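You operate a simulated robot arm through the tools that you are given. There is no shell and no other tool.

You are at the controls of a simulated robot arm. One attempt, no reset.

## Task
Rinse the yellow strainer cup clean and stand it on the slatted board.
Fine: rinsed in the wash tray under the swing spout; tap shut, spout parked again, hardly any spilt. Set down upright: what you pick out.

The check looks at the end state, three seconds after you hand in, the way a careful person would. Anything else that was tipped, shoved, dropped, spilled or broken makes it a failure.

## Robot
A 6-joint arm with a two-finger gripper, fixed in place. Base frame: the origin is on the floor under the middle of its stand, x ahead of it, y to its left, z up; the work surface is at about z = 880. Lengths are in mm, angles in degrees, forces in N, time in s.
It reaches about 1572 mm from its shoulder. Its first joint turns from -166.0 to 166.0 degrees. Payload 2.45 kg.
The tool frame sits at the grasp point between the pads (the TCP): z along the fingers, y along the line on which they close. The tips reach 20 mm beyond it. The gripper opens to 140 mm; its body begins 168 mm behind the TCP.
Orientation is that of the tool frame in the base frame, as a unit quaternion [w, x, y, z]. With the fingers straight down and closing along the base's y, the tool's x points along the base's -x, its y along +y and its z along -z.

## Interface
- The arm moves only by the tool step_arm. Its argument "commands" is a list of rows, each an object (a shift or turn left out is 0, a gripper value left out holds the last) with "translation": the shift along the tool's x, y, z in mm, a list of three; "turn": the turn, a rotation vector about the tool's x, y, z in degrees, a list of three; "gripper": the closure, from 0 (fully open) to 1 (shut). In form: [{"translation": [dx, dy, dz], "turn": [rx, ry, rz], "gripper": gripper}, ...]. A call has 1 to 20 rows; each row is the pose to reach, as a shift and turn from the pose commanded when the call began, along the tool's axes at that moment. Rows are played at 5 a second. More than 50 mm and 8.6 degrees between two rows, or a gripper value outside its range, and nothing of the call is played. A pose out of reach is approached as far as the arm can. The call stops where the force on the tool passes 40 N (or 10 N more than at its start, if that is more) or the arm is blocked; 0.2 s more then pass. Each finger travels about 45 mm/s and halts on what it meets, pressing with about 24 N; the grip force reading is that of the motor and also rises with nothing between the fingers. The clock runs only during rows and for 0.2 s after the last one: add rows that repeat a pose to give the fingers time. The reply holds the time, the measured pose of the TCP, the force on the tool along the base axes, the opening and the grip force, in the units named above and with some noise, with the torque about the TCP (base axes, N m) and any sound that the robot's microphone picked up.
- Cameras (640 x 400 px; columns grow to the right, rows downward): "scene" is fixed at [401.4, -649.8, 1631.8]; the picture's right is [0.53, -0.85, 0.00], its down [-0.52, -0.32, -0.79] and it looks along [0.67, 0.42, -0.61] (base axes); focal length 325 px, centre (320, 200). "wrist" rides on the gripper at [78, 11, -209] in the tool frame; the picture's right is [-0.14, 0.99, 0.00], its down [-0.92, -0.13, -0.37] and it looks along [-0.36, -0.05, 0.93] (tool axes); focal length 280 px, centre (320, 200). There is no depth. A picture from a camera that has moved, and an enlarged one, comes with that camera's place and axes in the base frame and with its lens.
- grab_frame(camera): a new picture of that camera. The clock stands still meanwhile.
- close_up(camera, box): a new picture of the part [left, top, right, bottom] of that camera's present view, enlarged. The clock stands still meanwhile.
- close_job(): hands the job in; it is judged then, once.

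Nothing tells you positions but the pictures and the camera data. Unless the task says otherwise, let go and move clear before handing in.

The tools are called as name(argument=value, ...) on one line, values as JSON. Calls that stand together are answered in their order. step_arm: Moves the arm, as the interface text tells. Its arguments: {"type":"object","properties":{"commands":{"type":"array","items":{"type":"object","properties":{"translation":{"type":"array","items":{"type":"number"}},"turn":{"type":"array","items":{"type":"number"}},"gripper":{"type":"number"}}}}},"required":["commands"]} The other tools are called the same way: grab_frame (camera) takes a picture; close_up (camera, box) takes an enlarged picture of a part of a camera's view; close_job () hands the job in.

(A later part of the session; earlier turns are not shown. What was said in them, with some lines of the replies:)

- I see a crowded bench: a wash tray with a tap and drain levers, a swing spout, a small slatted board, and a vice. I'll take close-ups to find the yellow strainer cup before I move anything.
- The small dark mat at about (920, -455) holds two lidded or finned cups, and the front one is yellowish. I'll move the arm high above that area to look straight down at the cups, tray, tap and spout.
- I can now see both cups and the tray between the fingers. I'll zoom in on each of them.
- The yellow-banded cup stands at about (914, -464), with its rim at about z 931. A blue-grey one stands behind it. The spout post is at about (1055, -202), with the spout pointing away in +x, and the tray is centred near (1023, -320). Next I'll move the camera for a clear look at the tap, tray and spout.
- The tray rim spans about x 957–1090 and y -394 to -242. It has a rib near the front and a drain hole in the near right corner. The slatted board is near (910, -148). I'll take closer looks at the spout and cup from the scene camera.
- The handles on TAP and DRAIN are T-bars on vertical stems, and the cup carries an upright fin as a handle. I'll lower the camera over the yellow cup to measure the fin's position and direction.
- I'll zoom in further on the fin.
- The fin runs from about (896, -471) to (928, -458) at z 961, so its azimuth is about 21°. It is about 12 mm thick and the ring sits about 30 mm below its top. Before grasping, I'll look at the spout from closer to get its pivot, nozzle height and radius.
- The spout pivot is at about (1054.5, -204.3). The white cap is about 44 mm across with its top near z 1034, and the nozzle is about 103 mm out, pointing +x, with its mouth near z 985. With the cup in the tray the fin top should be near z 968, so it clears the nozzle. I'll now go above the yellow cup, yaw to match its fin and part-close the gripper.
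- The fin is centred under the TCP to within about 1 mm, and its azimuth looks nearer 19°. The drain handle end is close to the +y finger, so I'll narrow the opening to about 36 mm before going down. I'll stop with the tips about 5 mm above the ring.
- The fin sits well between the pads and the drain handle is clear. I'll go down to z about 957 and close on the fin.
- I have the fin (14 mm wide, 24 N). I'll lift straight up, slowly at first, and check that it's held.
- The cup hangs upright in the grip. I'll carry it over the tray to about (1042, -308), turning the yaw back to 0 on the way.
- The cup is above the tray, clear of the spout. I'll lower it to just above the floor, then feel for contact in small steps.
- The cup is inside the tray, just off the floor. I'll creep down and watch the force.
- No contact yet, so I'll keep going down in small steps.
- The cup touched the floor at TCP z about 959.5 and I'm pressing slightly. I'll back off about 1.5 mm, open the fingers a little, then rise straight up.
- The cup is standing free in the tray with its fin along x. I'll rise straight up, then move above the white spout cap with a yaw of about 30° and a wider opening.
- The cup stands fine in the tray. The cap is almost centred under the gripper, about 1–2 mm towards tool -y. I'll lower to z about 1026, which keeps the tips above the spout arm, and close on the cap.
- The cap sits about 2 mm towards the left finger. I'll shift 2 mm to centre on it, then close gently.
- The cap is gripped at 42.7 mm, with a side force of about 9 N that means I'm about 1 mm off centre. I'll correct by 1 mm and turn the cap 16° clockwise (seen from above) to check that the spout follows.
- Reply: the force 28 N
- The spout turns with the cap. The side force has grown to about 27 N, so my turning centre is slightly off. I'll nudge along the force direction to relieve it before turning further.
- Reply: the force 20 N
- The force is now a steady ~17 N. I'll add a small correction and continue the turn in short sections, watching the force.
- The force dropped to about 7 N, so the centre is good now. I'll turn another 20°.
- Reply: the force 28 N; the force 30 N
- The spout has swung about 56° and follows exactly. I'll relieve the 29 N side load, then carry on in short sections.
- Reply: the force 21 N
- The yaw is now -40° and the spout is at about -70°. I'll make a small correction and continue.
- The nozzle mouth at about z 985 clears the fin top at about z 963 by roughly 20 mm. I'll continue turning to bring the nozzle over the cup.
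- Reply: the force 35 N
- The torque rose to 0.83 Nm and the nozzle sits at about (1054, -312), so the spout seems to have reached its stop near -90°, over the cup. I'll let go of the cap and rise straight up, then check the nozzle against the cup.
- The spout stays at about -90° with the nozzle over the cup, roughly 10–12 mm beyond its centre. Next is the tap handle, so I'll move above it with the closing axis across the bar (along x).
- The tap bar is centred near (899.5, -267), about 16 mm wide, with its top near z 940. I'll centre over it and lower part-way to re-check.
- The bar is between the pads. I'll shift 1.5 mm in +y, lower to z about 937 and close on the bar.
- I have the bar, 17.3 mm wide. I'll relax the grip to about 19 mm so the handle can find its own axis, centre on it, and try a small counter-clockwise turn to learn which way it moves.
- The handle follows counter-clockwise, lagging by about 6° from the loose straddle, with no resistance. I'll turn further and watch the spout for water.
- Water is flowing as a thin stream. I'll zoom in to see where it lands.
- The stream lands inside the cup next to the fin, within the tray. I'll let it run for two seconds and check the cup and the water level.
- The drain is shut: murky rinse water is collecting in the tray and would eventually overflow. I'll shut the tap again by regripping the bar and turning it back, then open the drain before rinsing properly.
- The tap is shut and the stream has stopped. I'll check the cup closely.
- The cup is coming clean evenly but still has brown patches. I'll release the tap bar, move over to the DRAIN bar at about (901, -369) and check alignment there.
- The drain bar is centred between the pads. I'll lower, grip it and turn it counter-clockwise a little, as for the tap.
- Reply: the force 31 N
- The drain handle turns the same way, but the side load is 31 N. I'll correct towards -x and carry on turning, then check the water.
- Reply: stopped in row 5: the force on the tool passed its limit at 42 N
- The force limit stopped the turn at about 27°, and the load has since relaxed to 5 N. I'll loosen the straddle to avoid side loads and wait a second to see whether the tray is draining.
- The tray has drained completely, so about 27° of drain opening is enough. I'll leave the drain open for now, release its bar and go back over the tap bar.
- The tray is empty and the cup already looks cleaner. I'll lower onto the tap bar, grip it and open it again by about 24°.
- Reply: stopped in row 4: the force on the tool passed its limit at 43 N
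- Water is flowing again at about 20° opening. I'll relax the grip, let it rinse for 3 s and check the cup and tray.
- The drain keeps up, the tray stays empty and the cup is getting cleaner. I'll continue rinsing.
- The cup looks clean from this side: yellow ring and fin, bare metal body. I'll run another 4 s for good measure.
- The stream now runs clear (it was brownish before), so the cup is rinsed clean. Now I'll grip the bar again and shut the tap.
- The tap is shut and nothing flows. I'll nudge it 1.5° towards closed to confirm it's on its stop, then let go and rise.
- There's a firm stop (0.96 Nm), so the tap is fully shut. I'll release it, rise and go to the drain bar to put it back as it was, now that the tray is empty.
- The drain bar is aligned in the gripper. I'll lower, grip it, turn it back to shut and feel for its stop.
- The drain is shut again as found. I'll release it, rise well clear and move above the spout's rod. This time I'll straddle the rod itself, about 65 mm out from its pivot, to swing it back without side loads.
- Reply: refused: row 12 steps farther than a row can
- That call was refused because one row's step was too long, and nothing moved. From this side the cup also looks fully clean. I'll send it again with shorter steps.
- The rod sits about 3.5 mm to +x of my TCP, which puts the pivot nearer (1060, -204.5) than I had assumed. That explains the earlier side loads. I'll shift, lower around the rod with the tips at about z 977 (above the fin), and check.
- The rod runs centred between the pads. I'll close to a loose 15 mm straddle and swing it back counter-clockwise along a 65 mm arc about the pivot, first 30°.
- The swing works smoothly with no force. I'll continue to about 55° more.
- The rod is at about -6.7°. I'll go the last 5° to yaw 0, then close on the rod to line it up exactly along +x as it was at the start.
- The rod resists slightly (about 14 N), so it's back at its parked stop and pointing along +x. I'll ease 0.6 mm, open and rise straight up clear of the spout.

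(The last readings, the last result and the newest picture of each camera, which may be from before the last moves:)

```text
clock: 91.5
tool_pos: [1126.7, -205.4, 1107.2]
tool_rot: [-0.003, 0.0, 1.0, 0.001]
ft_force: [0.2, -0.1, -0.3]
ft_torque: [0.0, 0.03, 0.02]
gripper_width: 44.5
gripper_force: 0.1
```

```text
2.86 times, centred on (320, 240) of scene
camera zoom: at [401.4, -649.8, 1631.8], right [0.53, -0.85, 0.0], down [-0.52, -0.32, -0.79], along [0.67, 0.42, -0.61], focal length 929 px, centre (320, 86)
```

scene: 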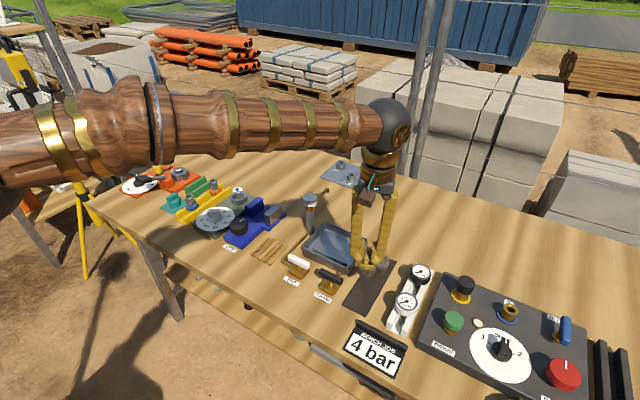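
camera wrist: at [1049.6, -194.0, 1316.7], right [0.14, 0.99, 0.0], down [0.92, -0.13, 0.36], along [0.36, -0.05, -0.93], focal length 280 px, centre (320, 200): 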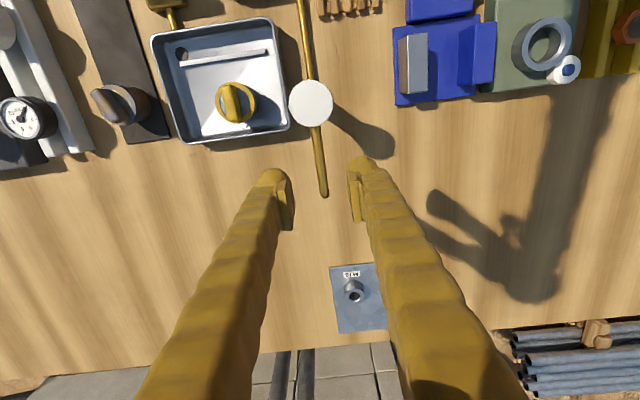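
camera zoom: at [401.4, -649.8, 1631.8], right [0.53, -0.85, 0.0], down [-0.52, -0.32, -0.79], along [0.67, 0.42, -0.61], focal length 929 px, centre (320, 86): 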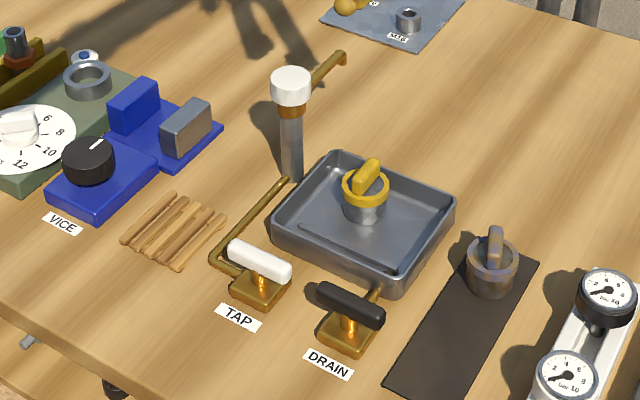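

The spout is back at exactly its starting pixel position, the tray is empty and nothing is spilt. Now I'll move above the cup in the tray to pick it up by the fin.

step_arm(commands=[{"translation": [28, -34, 0], "gripper": 0.72}, {"translation": [56, -68, 0], "gripper": 0.743}, {"translation": [84.5, -102.5, 0], "gripper": 0.743}, {"translation": [84.5, -102.5, 40], "gripper": 0.743}, {"translation": [84.5, -102.5, 60], "gripper": 0.743}, {"translation": [84.5, -102.5, 60], "gripper": 0.743}])

close_up(camera="wrist", box=[240, 120, 400, 240])

close_up(camera="scene", box=[290, 180, 390, 270])

```text
clock: 92.9
tool_pos: [1040.7, -308.3, 1048.1]
tool_rot: [-0.004, 0.0, 1.0, 0.0]
ft_force: [-0.7, 1.3, -0.3]
ft_torque: [-0.02, 0.0, -0.02]
gripper_width: 35.9
gripper_force: 0.1
```

```text
3.33 times, centred on (320, 180) of wrist
camera zoom: at [964.5, -296.6, 1257.6], right [0.14, 0.99, 0.0], down [0.92, -0.13, 0.36], along [0.36, -0.05, -0.93], focal length 935 px, centre (320, 267)
```

zoom: 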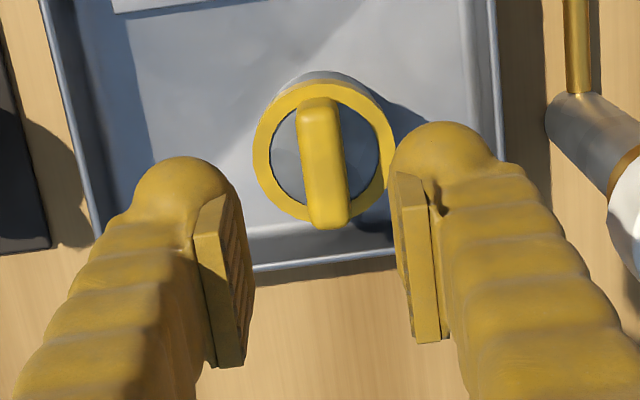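

```text
4.44 times, centred on (340, 225) of scene
camera zoom: at [401.4, -649.8, 1631.8], right [0.53, -0.85, 0.0], down [-0.52, -0.32, -0.79], along [0.67, 0.42, -0.61], focal length 1446 px, centre (231, 89)
```

zoom: 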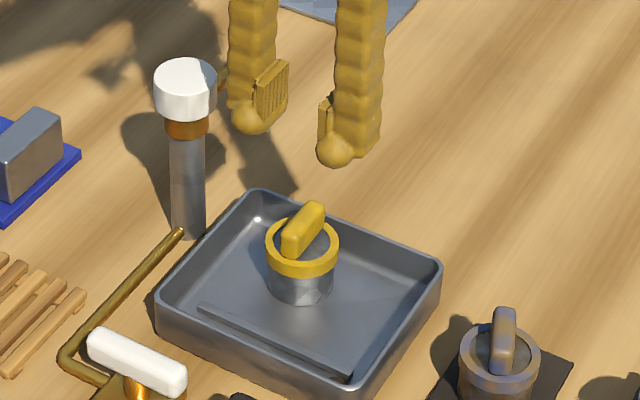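

The cup looks clean all round and the fin is aligned, about 1 mm to +y. I'll lower onto it and grip.

step_arm(commands=[{"translation": [0, 1, 25], "gripper": 0.743}, {"translation": [0, 1, 50], "gripper": 0.743}, {"translation": [0, 1, 70], "gripper": 0.743}, {"translation": [0, 1, 82], "gripper": 0.743}, {"translation": [0, 1, 87], "gripper": 0.743}, {"translation": [0, 1, 87], "gripper": 0.85}, {"translation": [0, 1, 87], "gripper": 0.95}, {"translation": [0, 1, 87], "gripper": 1.0}, {"translation": [0, 1, 87], "gripper": 1.0}, {"translation": [0, 1, 87], "gripper": 1.0}])

close_up(camera="wrist", box=[240, 120, 400, 240])

```text
clock: 95.1
tool_pos: [1040.4, -305.9, 961.2]
tool_rot: [-0.004, 0.0, 1.0, 0.0]
ft_force: [-0.2, 0.0, 0.0]
ft_torque: [-0.01, 0.0, -0.01]
gripper_width: 14.1
gripper_force: 24.3
```

```text
3.33 times, centred on (320, 180) of wrist
camera zoom: at [964.0, -295.5, 1170.5], right [0.14, 0.99, 0.0], down [0.92, -0.13, 0.36], along [0.36, -0.05, -0.93], focal length 935 px, centre (320, 267)
```

zoom: 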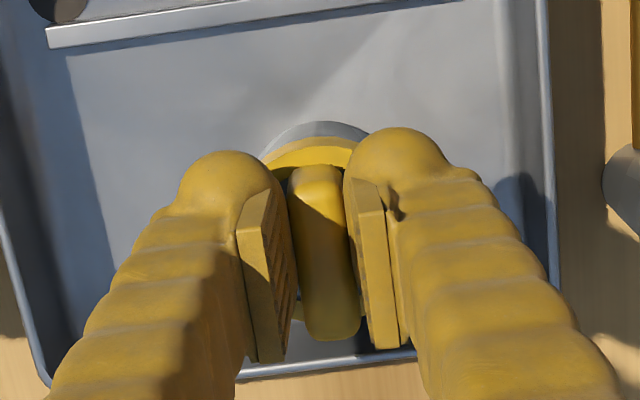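

I have the fin at 14.1 mm. I'll lift the cup straight up, move part-way towards the board and stop for a look at the slats.

step_arm(commands=[{"translation": [0, 0, -5], "gripper": 1.0}, {"translation": [0, 0, -15], "gripper": 1.0}, {"translation": [0, 0, -40], "gripper": 1.0}, {"translation": [0, 0, -70], "gripper": 1.0}, {"translation": [0, 0, -100], "gripper": 1.0}, {"translation": [25, 24, -100], "gripper": 1.0}, {"translation": [50, 48, -100], "gripper": 1.0}, {"translation": [76, 71, -100], "gripper": 1.0}, {"translation": [76, 71, -100], "gripper": 1.0}])

grab_frame(camera="wrist")

close_up(camera="scene", box=[230, 180, 350, 290])

```text
clock: 97.1
tool_pos: [964.7, -234.6, 1061.8]
tool_rot: [-0.004, 0.0, 1.0, 0.0]
ft_force: [-0.2, -0.1, -0.8]
ft_torque: [0.01, 0.01, -0.02]
gripper_width: 14.0
gripper_force: 24.1
```

```text
taken
camera wrist: at [887.7, -223.6, 1271.2], right [0.14, 0.99, 0.0], down [0.92, -0.13, 0.36], along [0.36, -0.05, -0.93], focal length 280 px, centre (320, 200)
```

wrist: 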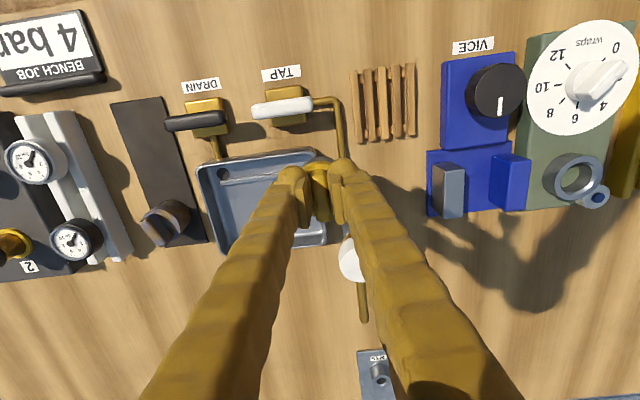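

```text
3.64 times, centred on (290, 235) of scene
camera zoom: at [401.4, -649.8, 1631.8], right [0.53, -0.85, 0.0], down [-0.52, -0.32, -0.79], along [0.67, 0.42, -0.61], focal length 1183 px, centre (429, 73)
```

zoom: 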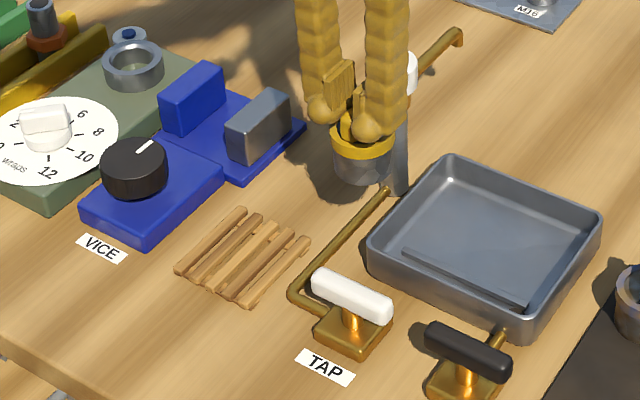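

The board is clearly visible, so I'll zoom in to measure it against the tap handle, whose position I know.

close_up(camera="wrist", box=[240, 45, 440, 165])

close_up(camera="scene", box=[240, 225, 320, 275])

```text
3.20 times, centred on (340, 105) of wrist
camera zoom: at [887.7, -223.6, 1271.2], right [0.14, 0.99, 0.0], down [0.92, -0.13, 0.36], along [0.36, -0.05, -0.93], focal length 897 px, centre (256, 504)
```

zoom: 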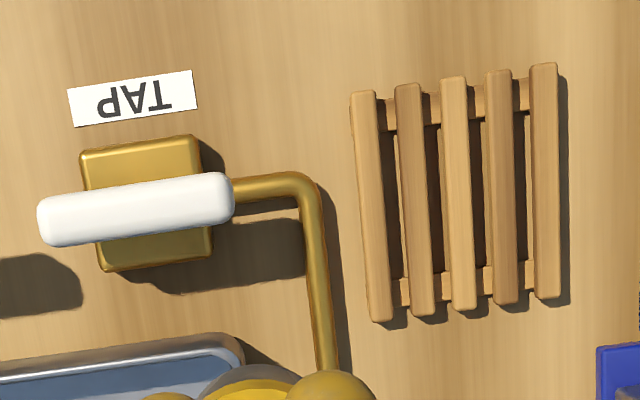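

```text
8.00 times, centred on (280, 250) of scene
camera zoom: at [401.4, -649.8, 1631.8], right [0.53, -0.85, 0.0], down [-0.52, -0.32, -0.79], along [0.67, 0.42, -0.61], focal length 2602 px, centre (640, -200)
```

zoom: 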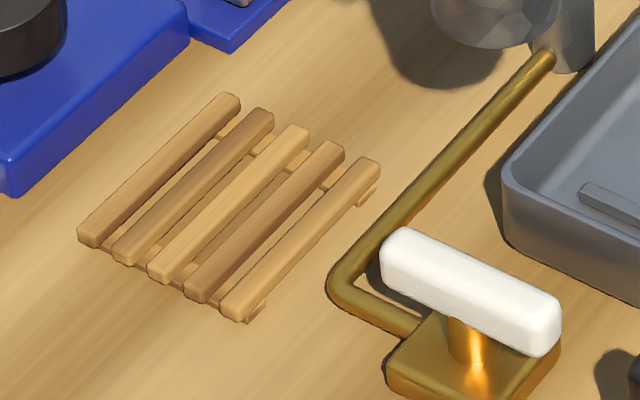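

The board is centred at about (913.5, -142), roughly 82 × 91 mm, with slats along x about 18 mm apart. I'll carry the cup over its middle, remove the small 0.5° tool tilt and lower part-way.

step_arm(commands=[{"translation": [17, 31, 0], "turn": [0, -0.15, 0], "gripper": 1.0}, {"translation": [34, 62, 0], "turn": [0, -0.3, 0], "gripper": 1.0}, {"translation": [51.2, 92.6, 0], "turn": [0, -0.46, 0], "gripper": 1.0}, {"translation": [51.2, 92.6, 0], "turn": [0, -0.46, 0], "gripper": 1.0}, {"translation": [51.2, 92.6, 30], "turn": [0, -0.46, 0], "gripper": 1.0}, {"translation": [51.2, 92.6, 55], "turn": [0, -0.46, 0], "gripper": 1.0}, {"translation": [51.2, 92.6, 70], "turn": [0, -0.46, 0], "gripper": 1.0}, {"translation": [51.2, 92.6, 70], "turn": [0, -0.46, 0], "gripper": 1.0}])

close_up(camera="scene", box=[235, 195, 325, 275])

close_up(camera="wrist", box=[220, 80, 420, 240])

```text
clock: 98.9
tool_pos: [914.9, -141.6, 992.6]
tool_rot: [0.002, 0.0, 1.0, 0.0]
ft_force: [0.7, 0.0, -1.8]
ft_torque: [0.03, 0.02, 0.0]
gripper_width: 13.9
gripper_force: 23.9
```

```text
5.00 times, centred on (280, 235) of scene
camera zoom: at [401.4, -649.8, 1631.8], right [0.53, -0.85, 0.0], down [-0.52, -0.32, -0.79], along [0.67, 0.42, -0.61], focal length 1626 px, centre (520, 25)
```

zoom: 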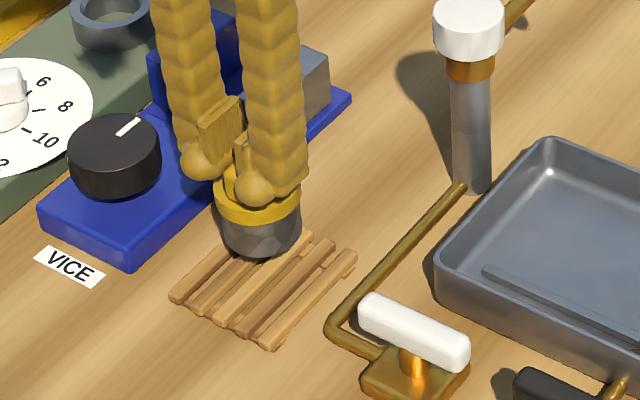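

```text
2.50 times, centred on (320, 160) of wrist
camera zoom: at [835.4, -131.0, 1201.2], right [0.14, 0.99, 0.0], down [0.92, -0.13, 0.37], along [0.37, -0.05, -0.93], focal length 701 px, centre (320, 300)
```

zoom: 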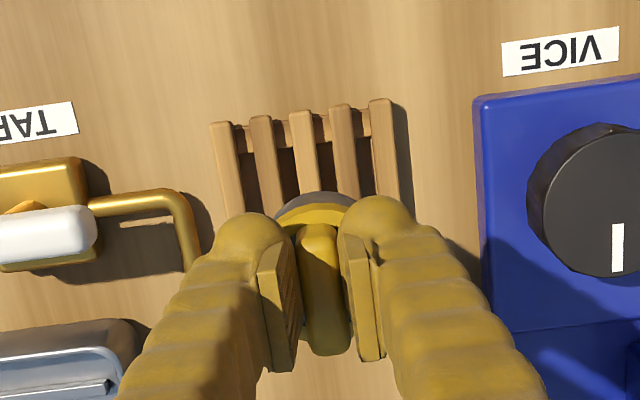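

The cup is over the middle slat, centred on the board. I'll lower it the rest of the way, creeping at the end and watching the force.

step_arm(commands=[{"translation": [0, 0, 5], "gripper": 1.0}, {"translation": [0, 0, 9], "gripper": 1.0}, {"translation": [0, 0, 12], "gripper": 1.0}])

close_up(camera="scene", box=[255, 215, 305, 265])

```text
clock: 99.7
tool_pos: [912.8, -142.4, 980.3]
tool_rot: [0.001, 0.0, 1.0, 0.001]
ft_force: [-0.2, -0.6, -1.4]
ft_torque: [-0.03, -0.02, 0.01]
gripper_width: 14.0
gripper_force: 24.4
```

```text
8.00 times, centred on (280, 240) of scene
camera zoom: at [401.4, -649.8, 1631.8], right [0.53, -0.85, 0.0], down [-0.52, -0.32, -0.79], along [0.67, 0.42, -0.61], focal length 2602 px, centre (640, -120)
```

zoom: 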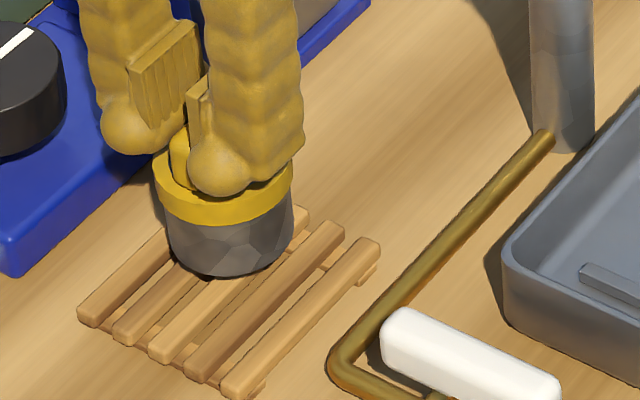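

step_arm(commands=[{"translation": [0, 0, 1.2], "gripper": 1.0}, {"translation": [0, 0, 2.4], "gripper": 1.0}, {"translation": [0, 0, 3.6], "gripper": 1.0}])

step_arm(commands=[{"translation": [0, 0, 1], "gripper": 1.0}, {"translation": [0, 0, 2], "gripper": 1.0}])

step_arm(commands=[{"translation": [0, 0, 0.8], "gripper": 1.0}, {"translation": [0, 0, 1.6], "gripper": 1.0}])

```text
clock: 100.5
tool_pos: [913.2, -142.7, 975.5]
tool_rot: [0.0, 0.0, 1.0, 0.0]
ft_force: [-0.1, -0.4, -2.2]
ft_torque: [0.0, 0.05, -0.02]
gripper_width: 13.8
gripper_force: 23.5
```

```text
clock: 101.1
tool_pos: [913.4, -142.4, 974.4]
tool_rot: [0.001, 0.0, 1.0, 0.0]
ft_force: [-0.4, 1.0, -1.7]
ft_torque: [-0.02, 0.01, -0.06]
gripper_width: 14.2
gripper_force: 24.6
```

```text
clock: 101.7
tool_pos: [914.6, -144.2, 973.1]
tool_rot: [0.0, 0.0, 1.0, 0.0]
ft_force: [0.0, 0.1, -0.9]
ft_torque: [-0.01, -0.02, -0.03]
gripper_width: 13.7
gripper_force: 24.0
```

step_arm(commands=[{"translation": [0, 0, 0.8], "gripper": 1.0}, {"translation": [0, 0, 1.6], "gripper": 1.0}])

step_arm(commands=[{"translation": [0, 0, 0.7], "gripper": 1.0}, {"translation": [0, 0, 1.4], "gripper": 1.0}])

close_up(camera="scene", box=[255, 215, 305, 265])

```text
clock: 102.3
tool_pos: [913.9, -142.5, 971.0]
tool_rot: [0.0, 0.0, 1.0, 0.0]
ft_force: [-0.1, -0.8, -1.1]
ft_torque: [0.0, 0.01, 0.04]
gripper_width: 13.8
gripper_force: 24.1
```

```text
clock: 102.9
tool_pos: [913.9, -143.0, 971.1]
tool_rot: [0.001, -0.001, 1.0, 0.0]
ft_force: [-0.2, 0.6, -1.2]
ft_torque: [-0.01, -0.03, 0.02]
gripper_width: 13.7
gripper_force: 23.7
```

```text
8.00 times, centred on (280, 240) of scene
camera zoom: at [401.4, -649.8, 1631.8], right [0.53, -0.85, 0.0], down [-0.52, -0.32, -0.79], along [0.67, 0.42, -0.61], focal length 2602 px, centre (640, -120)
```

zoom: 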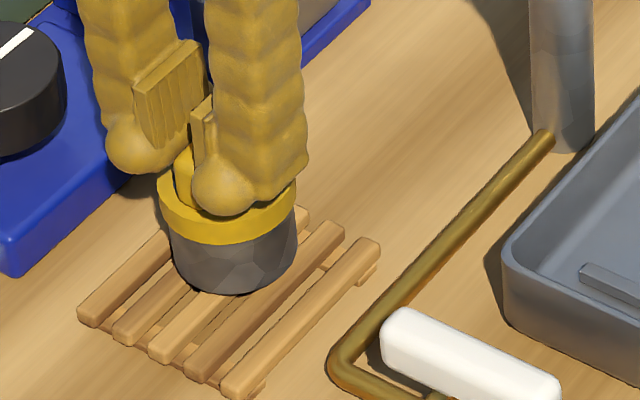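

Not touching yet. I'll keep going gently.

step_arm(commands=[{"translation": [0, 0, 0.7], "gripper": 1.0}, {"translation": [0, 0, 1.4], "gripper": 1.0}])

step_arm(commands=[{"translation": [0, 0, 0.7], "gripper": 1.0}, {"translation": [0, 0, 1.4], "gripper": 1.0}])

```text
clock: 103.5
tool_pos: [914.0, -143.0, 967.9]
tool_rot: [0.001, 0.0, 1.0, 0.001]
ft_force: [0.2, -0.4, -1.8]
ft_torque: [0.0, -0.01, -0.02]
gripper_width: 13.8
gripper_force: 24.7
```

```text
clock: 104.1
tool_pos: [913.4, -142.7, 967.8]
tool_rot: [0.001, 0.0, 1.0, 0.0]
ft_force: [-0.2, 0.1, -0.9]
ft_torque: [-0.04, -0.02, -0.01]
gripper_width: 14.2
gripper_force: 23.7
```

step_arm(commands=[{"translation": [0, 0, 0.6], "gripper": 1.0}, {"translation": [0, 0, 1.2], "gripper": 1.0}])

step_arm(commands=[{"translation": [0, 0, 0.6], "gripper": 1.0}, {"translation": [0, 0, 1.2], "gripper": 1.0}])

close_up(camera="scene", box=[255, 215, 305, 265])

```text
clock: 104.7
tool_pos: [913.7, -143.2, 965.7]
tool_rot: [0.001, 0.0, 1.0, 0.0]
ft_force: [-0.3, -0.9, -1.1]
ft_torque: [0.0, -0.01, -0.03]
gripper_width: 13.8
gripper_force: 23.8
```

```text
clock: 105.3
tool_pos: [913.5, -142.0, 964.3]
tool_rot: [0.001, 0.001, 1.0, 0.0]
ft_force: [0.6, 0.2, 0.1]
ft_torque: [-0.01, 0.05, -0.02]
gripper_width: 14.0
gripper_force: 24.0
```

```text
8.00 times, centred on (280, 240) of scene
camera zoom: at [401.4, -649.8, 1631.8], right [0.53, -0.85, 0.0], down [-0.52, -0.32, -0.79], along [0.67, 0.42, -0.61], focal length 2602 px, centre (640, -120)
```

zoom: 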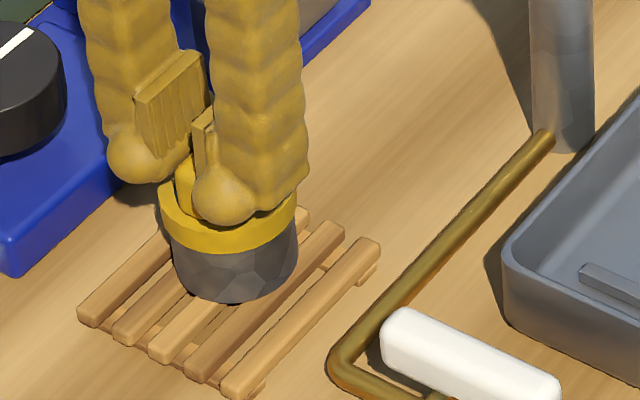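

The weight reading has gone to about zero, so it's likely just touching. One more small step to confirm.

step_arm(commands=[{"translation": [0, 0, 0.4], "gripper": 1.0}, {"translation": [0, 0, 0.8], "gripper": 1.0}])

```text
clock: 105.9
tool_pos: [914.8, -144.1, 964.4]
tool_rot: [0.001, 0.0, 1.0, 0.0]
ft_force: [-1.9, 1.3, 14.5]
ft_torque: [0.01, 0.28, 0.0]
gripper_width: 13.7
gripper_force: 23.8
```

The cup is on the slats. I'll back off 0.8 mm, open slowly and check that it stands before rising.

step_arm(commands=[{"translation": [0, 0, -0.8], "gripper": 1.0}, {"translation": [0, 0, -0.8], "gripper": 0.95}, {"translation": [0, 0, -0.8], "gripper": 0.87}, {"translation": [0, 0, -0.8], "gripper": 0.8}, {"translation": [0, 0, -0.8], "gripper": 0.743}, {"translation": [0, 0, -0.8], "gripper": 0.743}])

close_up(camera="scene", box=[255, 215, 305, 265])

close_up(camera="wrist", box=[220, 100, 420, 260])

```text
clock: 107.3
tool_pos: [913.6, -143.3, 965.1]
tool_rot: [0.0, 0.0, 1.0, 0.0]
ft_force: [-1.0, -0.9, 1.3]
ft_torque: [0.0, 0.02, 0.0]
gripper_width: 36.1
gripper_force: 0.1
```

```text
8.00 times, centred on (280, 240) of scene
camera zoom: at [401.4, -649.8, 1631.8], right [0.53, -0.85, 0.0], down [-0.52, -0.32, -0.79], along [0.67, 0.42, -0.61], focal length 2602 px, centre (640, -120)
```

zoom: 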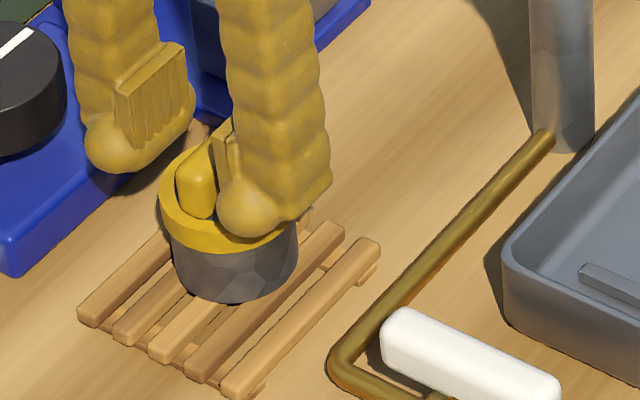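

```text
2.50 times, centred on (320, 180) of wrist
camera zoom: at [835.5, -131.6, 1173.4], right [0.14, 0.99, 0.0], down [0.92, -0.13, 0.37], along [0.37, -0.05, -0.93], focal length 701 px, centre (320, 250)
```

zoom: 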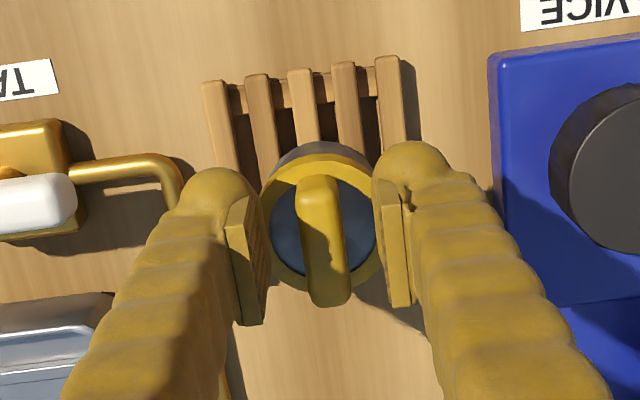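

The cup stands upright in the middle of the slatted board and the fingers are open around its fin. I'll rise straight up well clear and move back for a final check of everything.

step_arm(commands=[{"translation": [0, 0, -8], "gripper": 0.743}, {"translation": [0, 0, -25], "gripper": 0.743}, {"translation": [0, 0, -60], "gripper": 0.743}, {"translation": [0, 0, -105], "gripper": 0.743}, {"translation": [0, 0, -150], "gripper": 0.743}, {"translation": [30, 0, -190], "gripper": 0.743}, {"translation": [70, 0, -215], "gripper": 0.743}, {"translation": [110, 0, -235], "gripper": 0.743}, {"translation": [110, 0, -235], "gripper": 0.743}])

grab_frame(camera="scene")

grab_frame(camera="wrist")

close_up(camera="scene", box=[220, 170, 420, 310])

close_up(camera="scene", box=[250, 215, 310, 275])

```text
clock: 109.3
tool_pos: [803.4, -142.8, 1199.1]
tool_rot: [0.0, -0.001, 1.0, 0.0]
ft_force: [-0.5, 0.3, 0.0]
ft_torque: [0.02, 0.03, -0.01]
gripper_width: 36.1
gripper_force: 0.0
```

```text
taken
```

scene: 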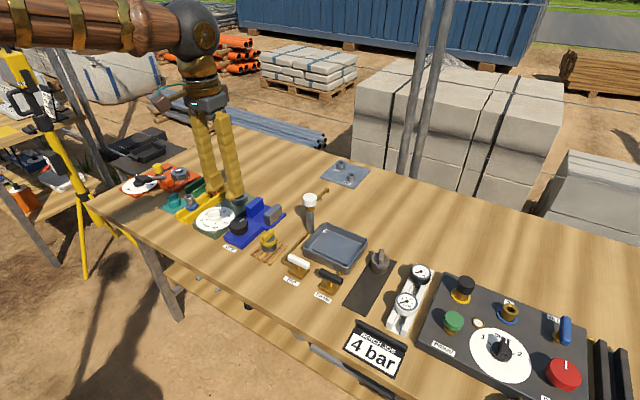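

```text
taken
camera wrist: at [725.1, -131.6, 1407.3], right [0.14, 0.99, 0.0], down [0.92, -0.13, 0.37], along [0.37, -0.05, -0.93], focal length 280 px, centre (320, 200)
```

wrist: 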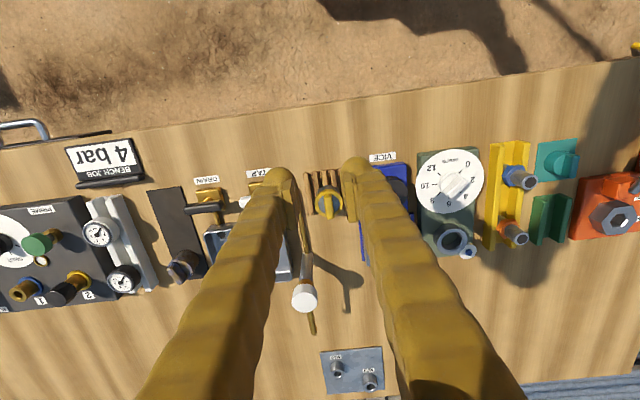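

```text
2.86 times, centred on (320, 240) of scene
camera zoom: at [401.4, -649.8, 1631.8], right [0.53, -0.85, 0.0], down [-0.52, -0.32, -0.79], along [0.67, 0.42, -0.61], focal length 929 px, centre (320, 86)
```

zoom: 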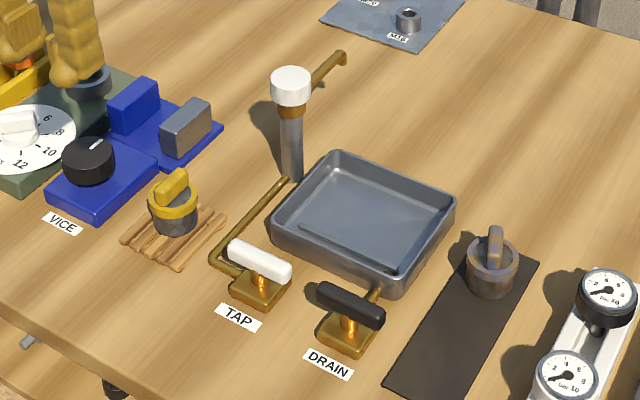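

```text
6.67 times, centred on (280, 245) of scene
camera zoom: at [401.4, -649.8, 1631.8], right [0.53, -0.85, 0.0], down [-0.52, -0.32, -0.79], along [0.67, 0.42, -0.61], focal length 2168 px, centre (587, -100)
```

zoom: 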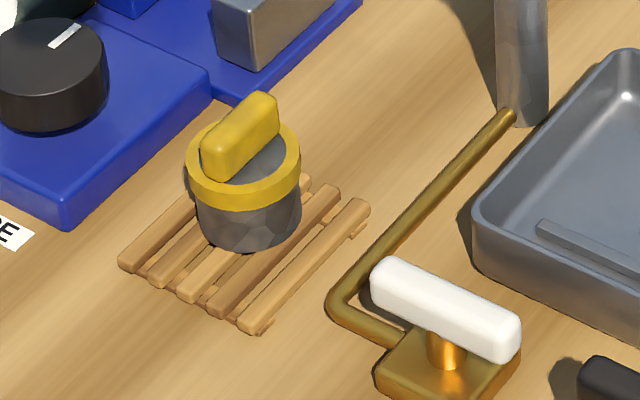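

Final check:
- The cup is clean and upright in the middle of the slatted board.
- Tap and drain are back at their starting positions.
- The spout is parked as it was.
- The tray is empty, with no water on the bench.
- The other cup hasn't moved, and the arm is clear.

I'm handing in.

close_job()

```text
The job is handed in.
```

The yellow strainer cup is rinsed clean and standing upright in the middle of the slatted board. The job is handed in; I haven't seen the verdict.

- **Rinse:** I ran the tap over the cup in the wash tray until the stream, brownish at first, ran clear. The yellow ring and fin and the metal body showed no dirt in the pictures.
- **Tap:** It is shut. I turned it against its stop and nothing flowed afterwards.
- **Spout:** It is parked again, at the same place in the picture as at the start.
- **Drain:** It was shut at the start, so rinse water began collecting in the tray. I opened it so the tray would empty during the rinse, then turned it back to its starting position.
- **Spills:** I could see no water on the bench.
- **Everything else:** The second cup and the other items are where they were.

While turning the spout and the two handles, side loads reached about 30–43 N, and the force limit stopped the arm twice. Afterwards the spout and both handles looked as they did at the start.
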